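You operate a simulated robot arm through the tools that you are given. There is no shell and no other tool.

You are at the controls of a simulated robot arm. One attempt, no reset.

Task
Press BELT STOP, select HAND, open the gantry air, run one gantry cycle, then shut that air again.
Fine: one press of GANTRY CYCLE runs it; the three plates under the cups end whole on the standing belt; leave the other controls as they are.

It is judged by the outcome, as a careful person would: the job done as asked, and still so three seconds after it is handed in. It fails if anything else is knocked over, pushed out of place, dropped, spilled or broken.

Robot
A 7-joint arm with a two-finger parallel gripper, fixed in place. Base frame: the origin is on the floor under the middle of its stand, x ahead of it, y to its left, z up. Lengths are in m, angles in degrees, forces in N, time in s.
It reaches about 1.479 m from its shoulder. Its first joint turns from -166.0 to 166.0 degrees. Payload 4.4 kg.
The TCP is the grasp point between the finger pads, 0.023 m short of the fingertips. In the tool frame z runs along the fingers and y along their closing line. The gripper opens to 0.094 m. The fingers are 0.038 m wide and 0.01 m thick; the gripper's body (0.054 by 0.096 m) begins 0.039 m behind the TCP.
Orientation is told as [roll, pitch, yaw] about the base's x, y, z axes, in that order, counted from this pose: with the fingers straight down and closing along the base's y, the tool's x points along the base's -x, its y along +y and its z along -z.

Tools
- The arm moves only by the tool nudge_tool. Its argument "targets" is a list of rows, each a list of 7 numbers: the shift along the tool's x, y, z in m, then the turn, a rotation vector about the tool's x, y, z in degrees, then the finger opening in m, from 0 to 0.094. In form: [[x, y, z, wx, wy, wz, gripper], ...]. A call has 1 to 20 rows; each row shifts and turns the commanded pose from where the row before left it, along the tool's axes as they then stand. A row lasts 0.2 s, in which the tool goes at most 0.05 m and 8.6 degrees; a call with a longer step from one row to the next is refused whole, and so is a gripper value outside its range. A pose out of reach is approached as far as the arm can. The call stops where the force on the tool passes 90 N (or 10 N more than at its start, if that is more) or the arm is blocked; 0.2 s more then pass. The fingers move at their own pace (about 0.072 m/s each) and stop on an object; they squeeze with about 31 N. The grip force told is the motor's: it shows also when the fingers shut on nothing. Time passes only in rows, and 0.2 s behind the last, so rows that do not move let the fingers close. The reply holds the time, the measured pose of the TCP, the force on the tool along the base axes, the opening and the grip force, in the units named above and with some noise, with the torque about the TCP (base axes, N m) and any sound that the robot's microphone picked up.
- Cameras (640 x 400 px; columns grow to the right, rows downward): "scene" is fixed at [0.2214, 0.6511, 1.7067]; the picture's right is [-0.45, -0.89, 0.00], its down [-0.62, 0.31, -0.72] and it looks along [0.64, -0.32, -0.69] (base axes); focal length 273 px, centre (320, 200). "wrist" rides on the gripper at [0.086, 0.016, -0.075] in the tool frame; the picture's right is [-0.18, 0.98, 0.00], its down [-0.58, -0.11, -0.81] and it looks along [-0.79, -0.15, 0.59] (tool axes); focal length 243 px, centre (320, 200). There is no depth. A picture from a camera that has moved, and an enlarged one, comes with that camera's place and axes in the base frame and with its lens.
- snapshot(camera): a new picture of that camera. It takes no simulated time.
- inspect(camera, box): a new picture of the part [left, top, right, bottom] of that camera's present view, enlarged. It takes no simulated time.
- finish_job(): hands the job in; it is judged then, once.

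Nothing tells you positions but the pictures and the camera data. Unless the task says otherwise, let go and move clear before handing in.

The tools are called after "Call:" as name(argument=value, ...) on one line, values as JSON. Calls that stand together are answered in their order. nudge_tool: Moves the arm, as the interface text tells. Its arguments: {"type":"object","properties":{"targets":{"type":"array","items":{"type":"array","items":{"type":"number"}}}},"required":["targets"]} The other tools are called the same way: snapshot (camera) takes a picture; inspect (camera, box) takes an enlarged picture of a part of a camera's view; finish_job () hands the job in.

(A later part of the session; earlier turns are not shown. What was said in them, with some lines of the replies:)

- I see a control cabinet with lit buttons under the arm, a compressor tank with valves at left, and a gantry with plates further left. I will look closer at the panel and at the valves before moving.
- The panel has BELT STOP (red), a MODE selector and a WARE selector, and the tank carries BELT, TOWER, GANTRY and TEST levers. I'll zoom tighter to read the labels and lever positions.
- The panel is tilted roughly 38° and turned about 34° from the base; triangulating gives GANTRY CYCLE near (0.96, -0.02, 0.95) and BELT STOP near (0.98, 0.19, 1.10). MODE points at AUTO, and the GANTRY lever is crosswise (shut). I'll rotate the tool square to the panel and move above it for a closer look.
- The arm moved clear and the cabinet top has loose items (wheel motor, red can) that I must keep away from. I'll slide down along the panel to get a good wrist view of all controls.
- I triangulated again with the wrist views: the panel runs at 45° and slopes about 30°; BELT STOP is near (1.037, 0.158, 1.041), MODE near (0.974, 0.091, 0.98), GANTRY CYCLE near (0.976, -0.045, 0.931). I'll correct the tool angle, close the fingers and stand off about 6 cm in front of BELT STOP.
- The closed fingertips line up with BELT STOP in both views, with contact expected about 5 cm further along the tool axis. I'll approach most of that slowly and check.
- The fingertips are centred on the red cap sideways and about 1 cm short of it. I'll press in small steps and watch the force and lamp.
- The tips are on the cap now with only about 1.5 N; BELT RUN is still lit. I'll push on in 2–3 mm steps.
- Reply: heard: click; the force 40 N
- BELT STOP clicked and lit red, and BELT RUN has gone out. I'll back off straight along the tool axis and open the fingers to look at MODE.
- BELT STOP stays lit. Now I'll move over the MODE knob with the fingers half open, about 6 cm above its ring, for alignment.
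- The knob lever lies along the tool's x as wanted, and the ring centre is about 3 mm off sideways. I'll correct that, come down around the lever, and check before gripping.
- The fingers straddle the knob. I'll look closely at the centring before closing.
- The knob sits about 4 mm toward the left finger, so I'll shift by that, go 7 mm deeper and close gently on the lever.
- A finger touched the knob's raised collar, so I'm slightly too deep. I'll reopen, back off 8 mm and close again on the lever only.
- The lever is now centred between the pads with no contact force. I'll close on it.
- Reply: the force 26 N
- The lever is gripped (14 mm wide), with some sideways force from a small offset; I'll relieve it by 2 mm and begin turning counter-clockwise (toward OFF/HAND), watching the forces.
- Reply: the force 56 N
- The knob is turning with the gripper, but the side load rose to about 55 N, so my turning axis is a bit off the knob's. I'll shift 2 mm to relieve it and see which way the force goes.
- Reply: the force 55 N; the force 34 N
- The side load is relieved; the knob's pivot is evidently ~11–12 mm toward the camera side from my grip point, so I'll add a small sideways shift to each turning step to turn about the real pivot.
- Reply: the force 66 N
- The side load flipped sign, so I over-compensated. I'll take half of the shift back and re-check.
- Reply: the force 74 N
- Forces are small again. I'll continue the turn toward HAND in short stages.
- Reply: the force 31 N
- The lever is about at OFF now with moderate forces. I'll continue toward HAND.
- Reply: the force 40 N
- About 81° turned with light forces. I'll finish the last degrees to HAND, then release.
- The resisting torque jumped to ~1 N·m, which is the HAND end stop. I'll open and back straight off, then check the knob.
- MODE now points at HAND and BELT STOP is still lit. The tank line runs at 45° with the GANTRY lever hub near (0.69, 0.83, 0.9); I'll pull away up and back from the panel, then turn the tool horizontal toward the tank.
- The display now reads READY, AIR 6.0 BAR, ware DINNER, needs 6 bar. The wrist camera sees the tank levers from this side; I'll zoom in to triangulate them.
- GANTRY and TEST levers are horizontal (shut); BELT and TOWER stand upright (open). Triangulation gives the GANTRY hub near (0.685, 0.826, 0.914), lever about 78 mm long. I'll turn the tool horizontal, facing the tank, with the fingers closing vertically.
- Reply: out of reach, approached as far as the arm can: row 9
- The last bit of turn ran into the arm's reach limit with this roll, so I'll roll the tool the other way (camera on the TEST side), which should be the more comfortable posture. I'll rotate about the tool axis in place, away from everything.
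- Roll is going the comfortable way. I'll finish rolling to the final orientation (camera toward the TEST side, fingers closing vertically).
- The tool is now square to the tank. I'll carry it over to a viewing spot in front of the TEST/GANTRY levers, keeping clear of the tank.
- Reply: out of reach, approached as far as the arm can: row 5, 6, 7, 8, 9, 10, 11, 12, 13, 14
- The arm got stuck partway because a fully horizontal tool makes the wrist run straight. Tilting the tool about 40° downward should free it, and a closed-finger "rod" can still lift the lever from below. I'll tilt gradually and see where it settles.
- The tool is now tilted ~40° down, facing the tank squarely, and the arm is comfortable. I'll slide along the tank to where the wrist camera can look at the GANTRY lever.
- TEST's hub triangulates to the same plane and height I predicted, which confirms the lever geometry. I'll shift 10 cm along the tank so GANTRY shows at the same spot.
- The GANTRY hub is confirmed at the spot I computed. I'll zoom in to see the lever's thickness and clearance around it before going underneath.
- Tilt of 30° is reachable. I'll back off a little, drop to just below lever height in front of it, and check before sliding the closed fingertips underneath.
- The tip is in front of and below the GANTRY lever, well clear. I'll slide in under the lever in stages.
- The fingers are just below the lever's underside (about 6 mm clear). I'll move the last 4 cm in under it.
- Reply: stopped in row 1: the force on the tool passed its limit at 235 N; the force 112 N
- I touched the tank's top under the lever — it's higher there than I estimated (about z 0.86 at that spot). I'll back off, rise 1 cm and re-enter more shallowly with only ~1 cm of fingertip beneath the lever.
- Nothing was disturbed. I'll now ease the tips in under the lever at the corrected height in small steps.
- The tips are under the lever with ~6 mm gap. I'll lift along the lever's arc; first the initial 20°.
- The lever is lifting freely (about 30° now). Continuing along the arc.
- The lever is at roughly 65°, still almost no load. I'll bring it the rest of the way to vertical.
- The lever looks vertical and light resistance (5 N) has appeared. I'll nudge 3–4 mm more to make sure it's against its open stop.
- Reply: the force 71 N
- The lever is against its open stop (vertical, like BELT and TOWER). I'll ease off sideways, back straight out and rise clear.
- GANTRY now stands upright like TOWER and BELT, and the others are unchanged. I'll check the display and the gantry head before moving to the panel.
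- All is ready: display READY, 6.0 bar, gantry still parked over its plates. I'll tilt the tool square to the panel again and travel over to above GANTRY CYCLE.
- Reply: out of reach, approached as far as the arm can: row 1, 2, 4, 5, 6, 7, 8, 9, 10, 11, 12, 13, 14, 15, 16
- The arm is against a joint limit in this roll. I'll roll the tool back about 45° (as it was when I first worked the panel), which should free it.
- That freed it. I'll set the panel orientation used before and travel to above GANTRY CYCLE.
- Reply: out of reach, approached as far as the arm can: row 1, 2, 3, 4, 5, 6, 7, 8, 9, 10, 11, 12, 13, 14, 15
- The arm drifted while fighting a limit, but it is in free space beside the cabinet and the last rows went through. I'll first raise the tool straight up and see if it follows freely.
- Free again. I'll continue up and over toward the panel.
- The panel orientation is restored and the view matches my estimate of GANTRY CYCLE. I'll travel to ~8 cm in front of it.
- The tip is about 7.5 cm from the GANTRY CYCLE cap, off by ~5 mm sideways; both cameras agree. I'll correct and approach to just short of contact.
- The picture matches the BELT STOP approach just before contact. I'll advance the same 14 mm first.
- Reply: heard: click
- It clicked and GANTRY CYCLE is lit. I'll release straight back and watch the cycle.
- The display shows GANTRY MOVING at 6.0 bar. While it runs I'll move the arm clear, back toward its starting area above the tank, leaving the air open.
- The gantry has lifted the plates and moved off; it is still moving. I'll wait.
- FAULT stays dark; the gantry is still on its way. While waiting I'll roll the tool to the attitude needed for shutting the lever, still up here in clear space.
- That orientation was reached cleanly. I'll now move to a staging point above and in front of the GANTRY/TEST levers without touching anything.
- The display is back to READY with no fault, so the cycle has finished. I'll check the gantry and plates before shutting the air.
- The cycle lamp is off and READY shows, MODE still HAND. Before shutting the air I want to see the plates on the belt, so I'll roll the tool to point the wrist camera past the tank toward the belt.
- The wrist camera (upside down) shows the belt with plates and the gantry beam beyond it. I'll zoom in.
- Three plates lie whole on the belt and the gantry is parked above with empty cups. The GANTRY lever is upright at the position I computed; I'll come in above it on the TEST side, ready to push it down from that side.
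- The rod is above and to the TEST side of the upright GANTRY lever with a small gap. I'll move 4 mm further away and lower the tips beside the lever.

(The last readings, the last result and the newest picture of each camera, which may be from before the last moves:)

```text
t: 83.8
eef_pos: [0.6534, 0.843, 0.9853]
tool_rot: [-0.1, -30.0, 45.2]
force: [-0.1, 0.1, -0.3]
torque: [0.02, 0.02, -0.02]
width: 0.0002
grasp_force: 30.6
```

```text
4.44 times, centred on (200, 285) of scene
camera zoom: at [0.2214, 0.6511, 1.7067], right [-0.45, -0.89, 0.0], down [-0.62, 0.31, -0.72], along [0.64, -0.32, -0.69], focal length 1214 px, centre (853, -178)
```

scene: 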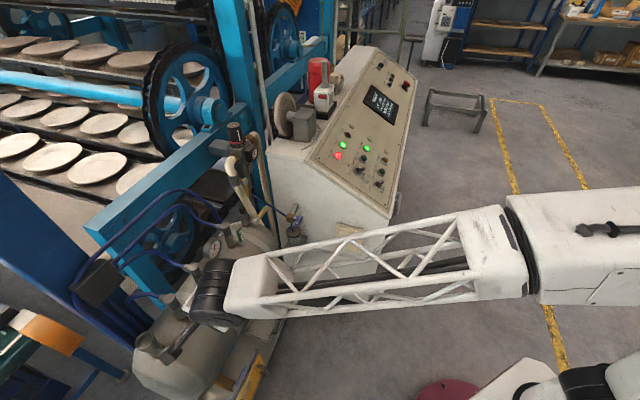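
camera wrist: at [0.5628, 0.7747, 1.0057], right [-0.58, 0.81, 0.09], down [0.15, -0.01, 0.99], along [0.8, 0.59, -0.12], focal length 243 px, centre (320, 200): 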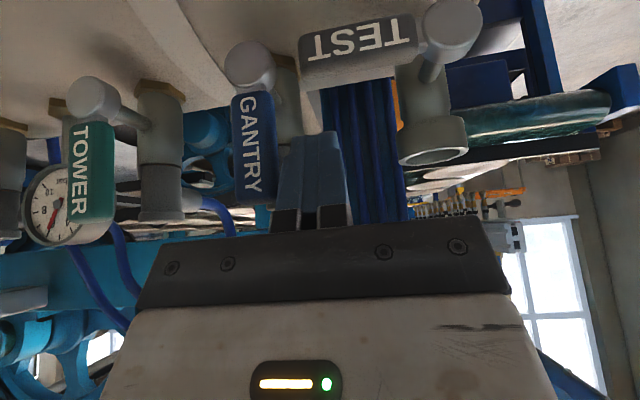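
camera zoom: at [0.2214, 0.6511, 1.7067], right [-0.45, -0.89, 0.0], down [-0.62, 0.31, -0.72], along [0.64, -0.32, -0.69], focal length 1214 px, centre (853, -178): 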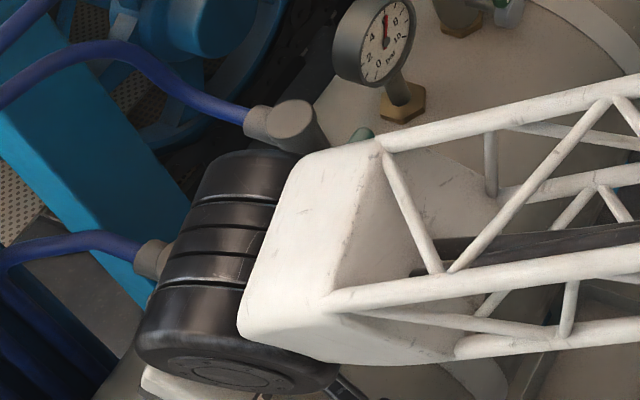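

The tips are beside the lever. I'll push it over toward the shut direction, following its arc; first part now.

Call:
nudge_tool(targets=[[-0.0021, -0.0075, 0.0005, 0, 0, 0, 0], [-0.002, -0.0075, 0.0005, 0, 0, 0, 0], [-0.0003, -0.0067, -0.0005, 0, 0, 0, 0], [-0.0002, -0.0066, -0.0004, 0, 0, 0, 0]])

Call:
snapshot(camera="wrist")

```text
t: 84.8
eef_pos: [0.6754, 0.8277, 0.9865]
tool_rot: [-0.1, -30.0, 45.1]
force: [-0.3, 0.1, 0.8]
torque: [0.02, -0.01, 0.01]
width: 0.0001
grasp_force: 30.2
```

```text
taken
camera wrist: at [0.585, 0.7587, 1.0071], right [-0.58, 0.81, 0.09], down [0.15, -0.01, 0.99], along [0.8, 0.59, -0.12], focal length 243 px, centre (320, 200)
```

wrist: 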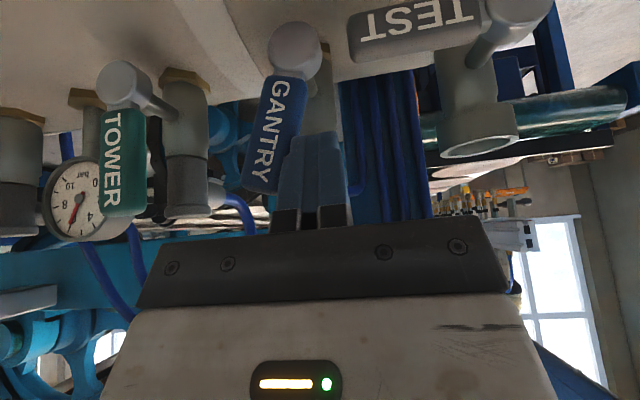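

The lever is tipping over with no notable load. Continuing along the arc.

Call:
nudge_tool(targets=[[0.0006, -0.0066, 0.001, 0, 0, 0, 0], [0.0006, -0.0065, 0.0011, 0, 0, 0, 0], [0.002, -0.005, 0.0035, 0, 0, 0, 0], [0.002, -0.0049, 0.0034, 0, 0, 0, 0], [0.0022, -0.004, 0.0039, 0, 0, 0, 0], [0.0023, -0.0039, 0.0039, 0, 0, 0, 0]])

Call:
snapshot(camera="wrist")

```text
t: 86.2
eef_pos: [0.6967, 0.8059, 0.9681]
tool_rot: [-0.1, -30.0, 45.0]
force: [0.1, 0.2, -0.3]
torque: [0.0, 0.0, 0.01]
width: 0.0001
grasp_force: 30.9
```

```text
taken
camera wrist: at [0.6066, 0.7375, 0.9876], right [-0.58, 0.81, 0.09], down [0.15, 0.0, 0.99], along [0.8, 0.59, -0.12], focal length 243 px, centre (320, 200)
```

wrist: 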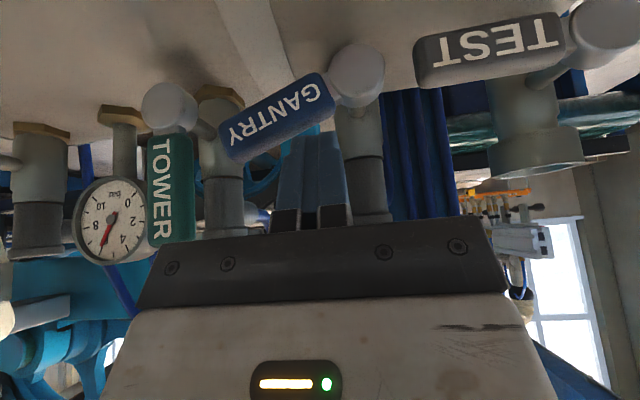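

The lever is about 30° above shut. I'll press it down the rest of the way.

Call:
nudge_tool(targets=[[0.0026, -0.0026, 0.0045, 0, 0, 0, 0], [0.0026, -0.0025, 0.0045, 0, 0, 0, 0], [0.0027, -0.0016, 0.0047, 0, 0, 0, 0], [0.0027, -0.0016, 0.0046, 0, 0, 0, 0]])

Call:
snapshot(camera="wrist")

```text
t: 87.2
eef_pos: [0.7014, 0.8023, 0.9567]
tool_rot: [-0.1, -30.4, 45.2]
force: [-42.4, -14.7, 49.7]
torque: [-0.28, 1.52, -0.29]
width: 0.0
grasp_force: 31.5
```

```text
taken
camera wrist: at [0.6114, 0.7331, 0.9739], right [-0.58, 0.81, 0.09], down [0.14, -0.01, 0.99], along [0.8, 0.59, -0.11], focal length 243 px, centre (320, 200)
```

wrist: 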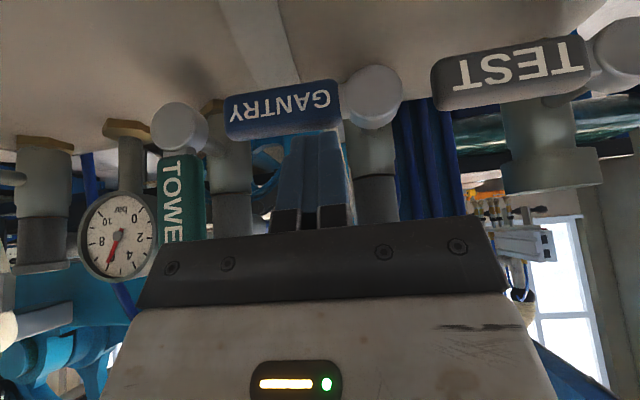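

A firm stop (about 50 N) and the lever now looks parallel to the shut TEST lever. I'll zoom in to compare the two.

Call:
inspect(camera="wrist", box=[200, 20, 640, 240])

Call:
nudge_tool(targets=[[-0.004, 0, -0.007, 0, 0, 0, 0], [0, 0, 0, 0, 0, 0, 0]])

Call:
inspect(camera="wrist", box=[200, 20, 640, 240])

```text
1.45 times, centred on (420, 130) of wrist
camera zoom: at [0.6114, 0.7331, 0.9739], right [-0.58, 0.81, 0.09], down [0.14, -0.01, 0.99], along [0.8, 0.59, -0.11], focal length 353 px, centre (174, 302)
```

zoom: 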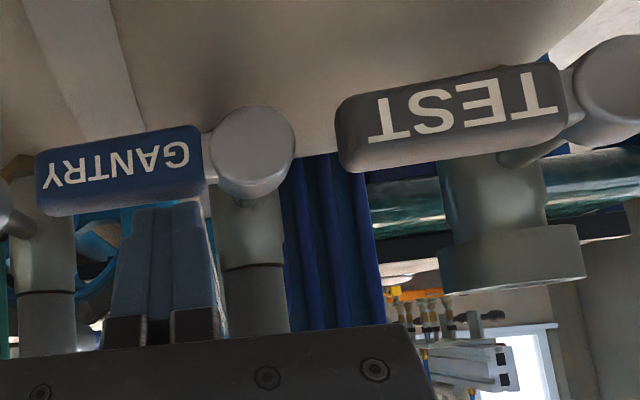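

```text
t: 87.8
eef_pos: [0.7045, 0.7979, 0.9538]
tool_rot: [-0.1, -29.9, 45.1]
force: [-4.4, 0.8, 9.0]
torque: [0.03, 0.08, 0.04]
width: 0.0
grasp_force: 31.3
```

```text
1.45 times, centred on (420, 130) of wrist
camera zoom: at [0.6134, 0.7295, 0.9743], right [-0.58, 0.81, 0.09], down [0.15, 0.0, 0.99], along [0.8, 0.59, -0.12], focal length 353 px, centre (174, 302)
```

zoom: 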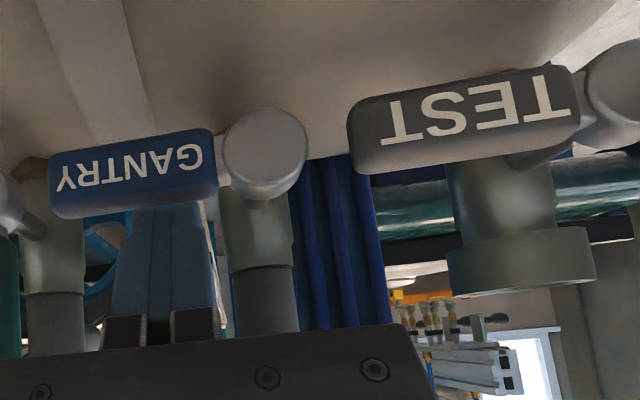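

GANTRY is parallel to TEST and against its stop, so the air is shut. I'll back away along the tool axis and check everything.

Call:
nudge_tool(targets=[[0, 0, -0.02, 0, 0, 0, 0], [0, 0, -0.04, 0, 0, 0, 0], [0, 0, -0.04, 0, 0, 0, 0], [0.02, 0, -0.04, 0, 0, 0, 0], [0.03, 0, -0.03, 0, 0, 0, 0], [0.03, 0, -0.03, 0, 0, 0, 0], [0, 0, 0, 0, 0, 0, 0]])

Call:
snapshot(camera="wrist")

Call:
snapshot(camera="scene")

```text
t: 89.4
eef_pos: [0.5801, 0.6811, 1.0901]
tool_rot: [-0.1, -30.0, 45.1]
force: [-0.7, -0.3, 0.0]
torque: [0.0, 0.02, 0.0]
width: 0.0
grasp_force: 30.3
```

```text
taken
camera wrist: at [0.4902, 0.6136, 1.1098], right [-0.58, 0.81, 0.09], down [0.15, -0.01, 0.99], along [0.8, 0.59, -0.12], focal length 243 px, centre (320, 200)
```

wrist: 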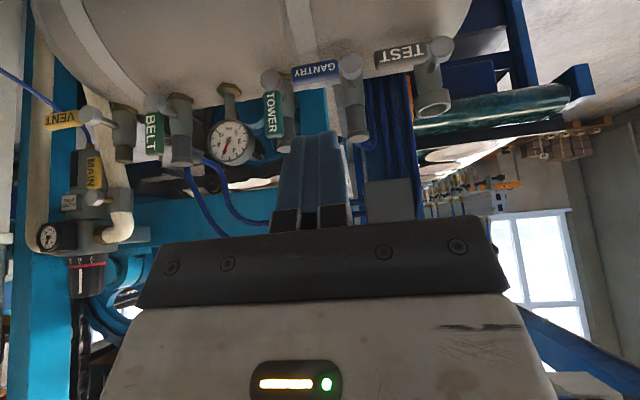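

```text
taken
```

scene: 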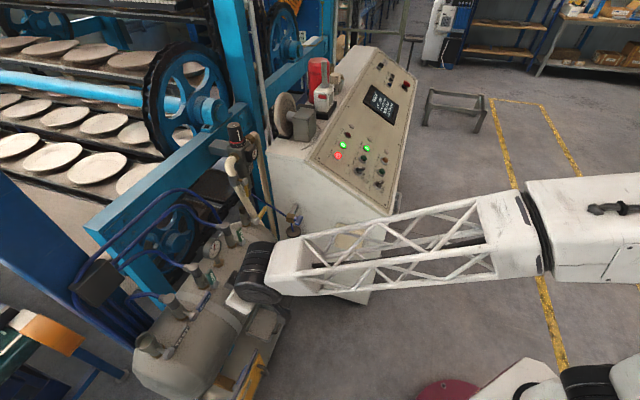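

Call:
inspect(camera="wrist", box=[240, 20, 480, 170])

Call:
inspect(camera="scene", box=[130, 220, 290, 360])

Call:
inspect(camera="scene", box=[310, 70, 430, 200])

Call:
inspect(camera="scene", box=[340, 70, 420, 120])

Call:
inspect(camera="wrist", box=[400, 110, 530, 230])

```text
2.67 times, centred on (360, 95) of wrist
camera zoom: at [0.4902, 0.6136, 1.1098], right [-0.58, 0.81, 0.09], down [0.15, -0.01, 0.99], along [0.8, 0.59, -0.12], focal length 647 px, centre (213, 480)
```

zoom: 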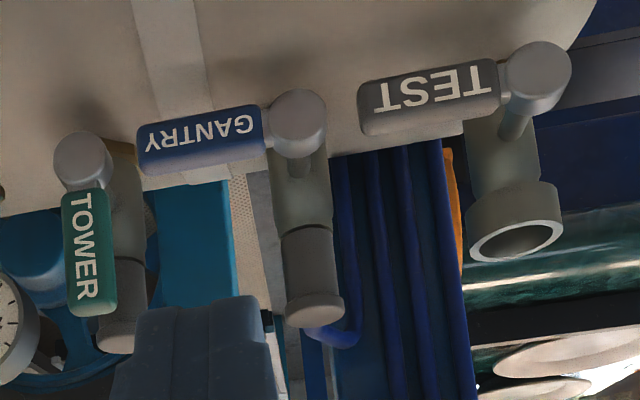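

```text
2.86 times, centred on (210, 290) of scene
camera zoom: at [0.2214, 0.6511, 1.7067], right [-0.45, -0.89, 0.0], down [-0.62, 0.31, -0.72], along [0.64, -0.32, -0.69], focal length 781 px, centre (634, -57)
```

zoom: 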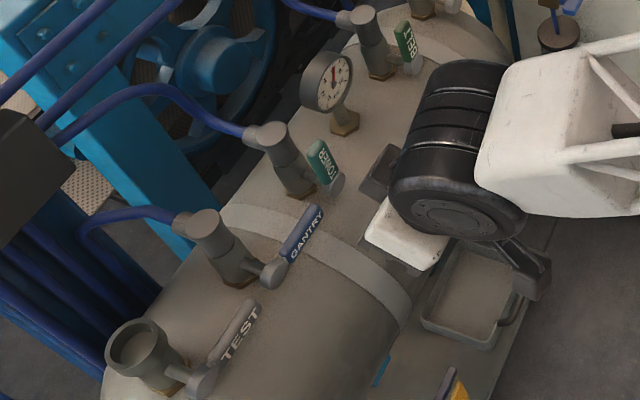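

```text
3.08 times, centred on (370, 135) of scene
camera zoom: at [0.2214, 0.6511, 1.7067], right [-0.45, -0.89, 0.0], down [-0.62, 0.31, -0.72], along [0.64, -0.32, -0.69], focal length 841 px, centre (166, 400)
```

zoom: 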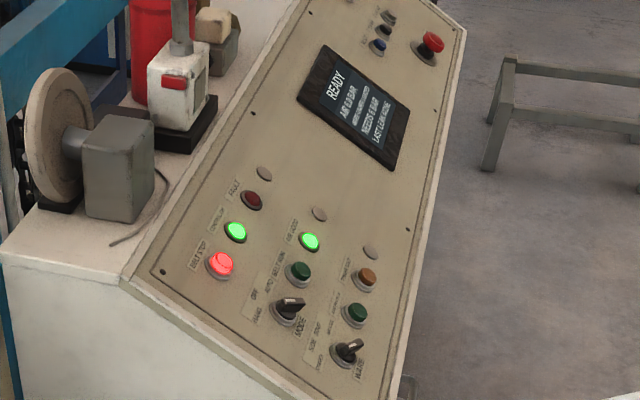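

```text
8.00 times, centred on (380, 95) of scene
camera zoom: at [0.2214, 0.6511, 1.7067], right [-0.45, -0.89, 0.0], down [-0.62, 0.31, -0.72], along [0.64, -0.32, -0.69], focal length 2186 px, centre (-160, 1040)
```

zoom: 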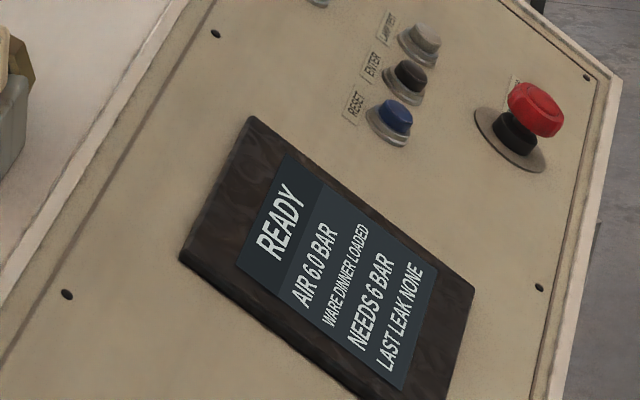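

```text
3.33 times, centred on (465, 170) of wrist
camera zoom: at [0.4902, 0.6136, 1.1098], right [-0.58, 0.81, 0.09], down [0.15, -0.01, 0.99], along [0.8, 0.59, -0.12], focal length 809 px, centre (-163, 300)
```

zoom: 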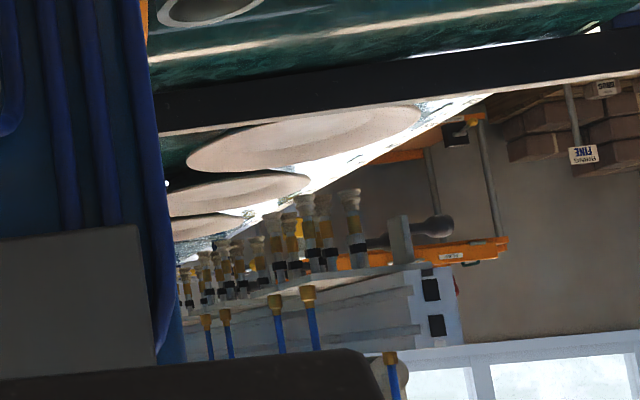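

Everything checks out: BELT STOP lit, MODE at HAND, GANTRY shut parallel to TEST, TOWER/BELT still open, display READY, three plates whole on the belt. I'll lift the arm a bit further clear and let things settle.

Call:
nudge_tool(targets=[[-0.0188, 0, -0.0325, 0, 0, 0, 0], [-0.0188, 0, -0.0325, 0, 0, 0, 0], [-0.0188, 0, -0.0325, 0, 0, 0, 0], [-0.0188, 0, -0.0325, 0, 0, 0, 0], [0, 0, 0, 0, 0, 0, 0], [0, 0, 0, 0, 0, 0, 0], [0, 0, 0, 0, 0, 0, 0], [0, 0, 0, 0, 0, 0, 0]])

Call:
snapshot(camera="scene")

Call:
inspect(camera="scene", box=[310, 70, 430, 200])

Call:
inspect(camera="scene", box=[120, 220, 280, 340])

```text
t: 91.2
eef_pos: [0.5855, 0.6781, 1.238]
tool_rot: [-0.1, -30.0, 45.0]
force: [0.0, -0.4, 0.1]
torque: [-0.03, 0.01, 0.01]
width: 0.0
grasp_force: 31.1
```

```text
taken
```

scene: 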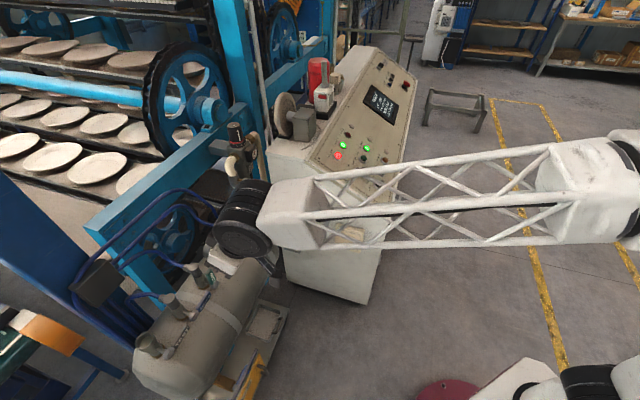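

```text
3.08 times, centred on (370, 135) of scene
camera zoom: at [0.2214, 0.6511, 1.7067], right [-0.45, -0.89, 0.0], down [-0.62, 0.31, -0.72], along [0.64, -0.32, -0.69], focal length 841 px, centre (166, 400)
```

zoom: 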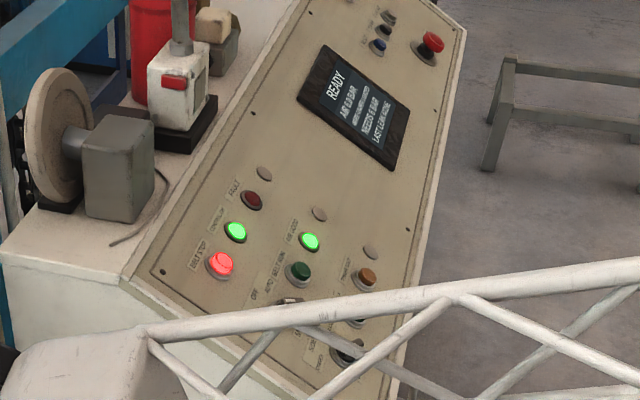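

```text
3.33 times, centred on (200, 280) of scene
camera zoom: at [0.2214, 0.6511, 1.7067], right [-0.45, -0.89, 0.0], down [-0.62, 0.31, -0.72], along [0.64, -0.32, -0.69], focal length 911 px, centre (720, -67)
```

zoom: 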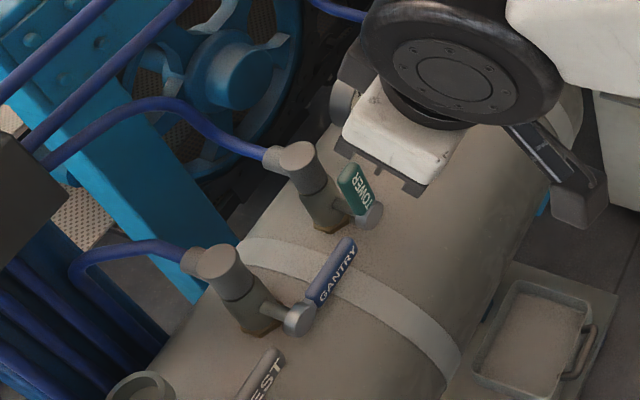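

The final check shows BELT STOP lit, MODE on HAND, the GANTRY lever shut, the other controls as I found them, and the arm clear of everything. I'm handing the job in.

Call:
finish_job()

```text
The job is handed in.
```

The job is done and handed in: the belt is stopped, MODE is on HAND, and the gantry has run one cycle on a single press. The gantry air is shut again.

- **Plates:** three plates are whole on the standing belt, and the gantry is parked above them with empty cups. I checked this with the wrist camera before shutting the air.
- **Panel:** the display reads READY at 6.0 bar, LAST LEAK NONE, and the FAULT lamp is off.
- **Air:** the GANTRY lever is back against its shut stop, parallel to TEST. TOWER and BELT are still open, and I left the other controls alone.

On my first try at getting under the GANTRY lever, the fingertips hit the tank and the arm stopped itself at 235 N. I saw no mark or movement on the tank or the levers afterwards.
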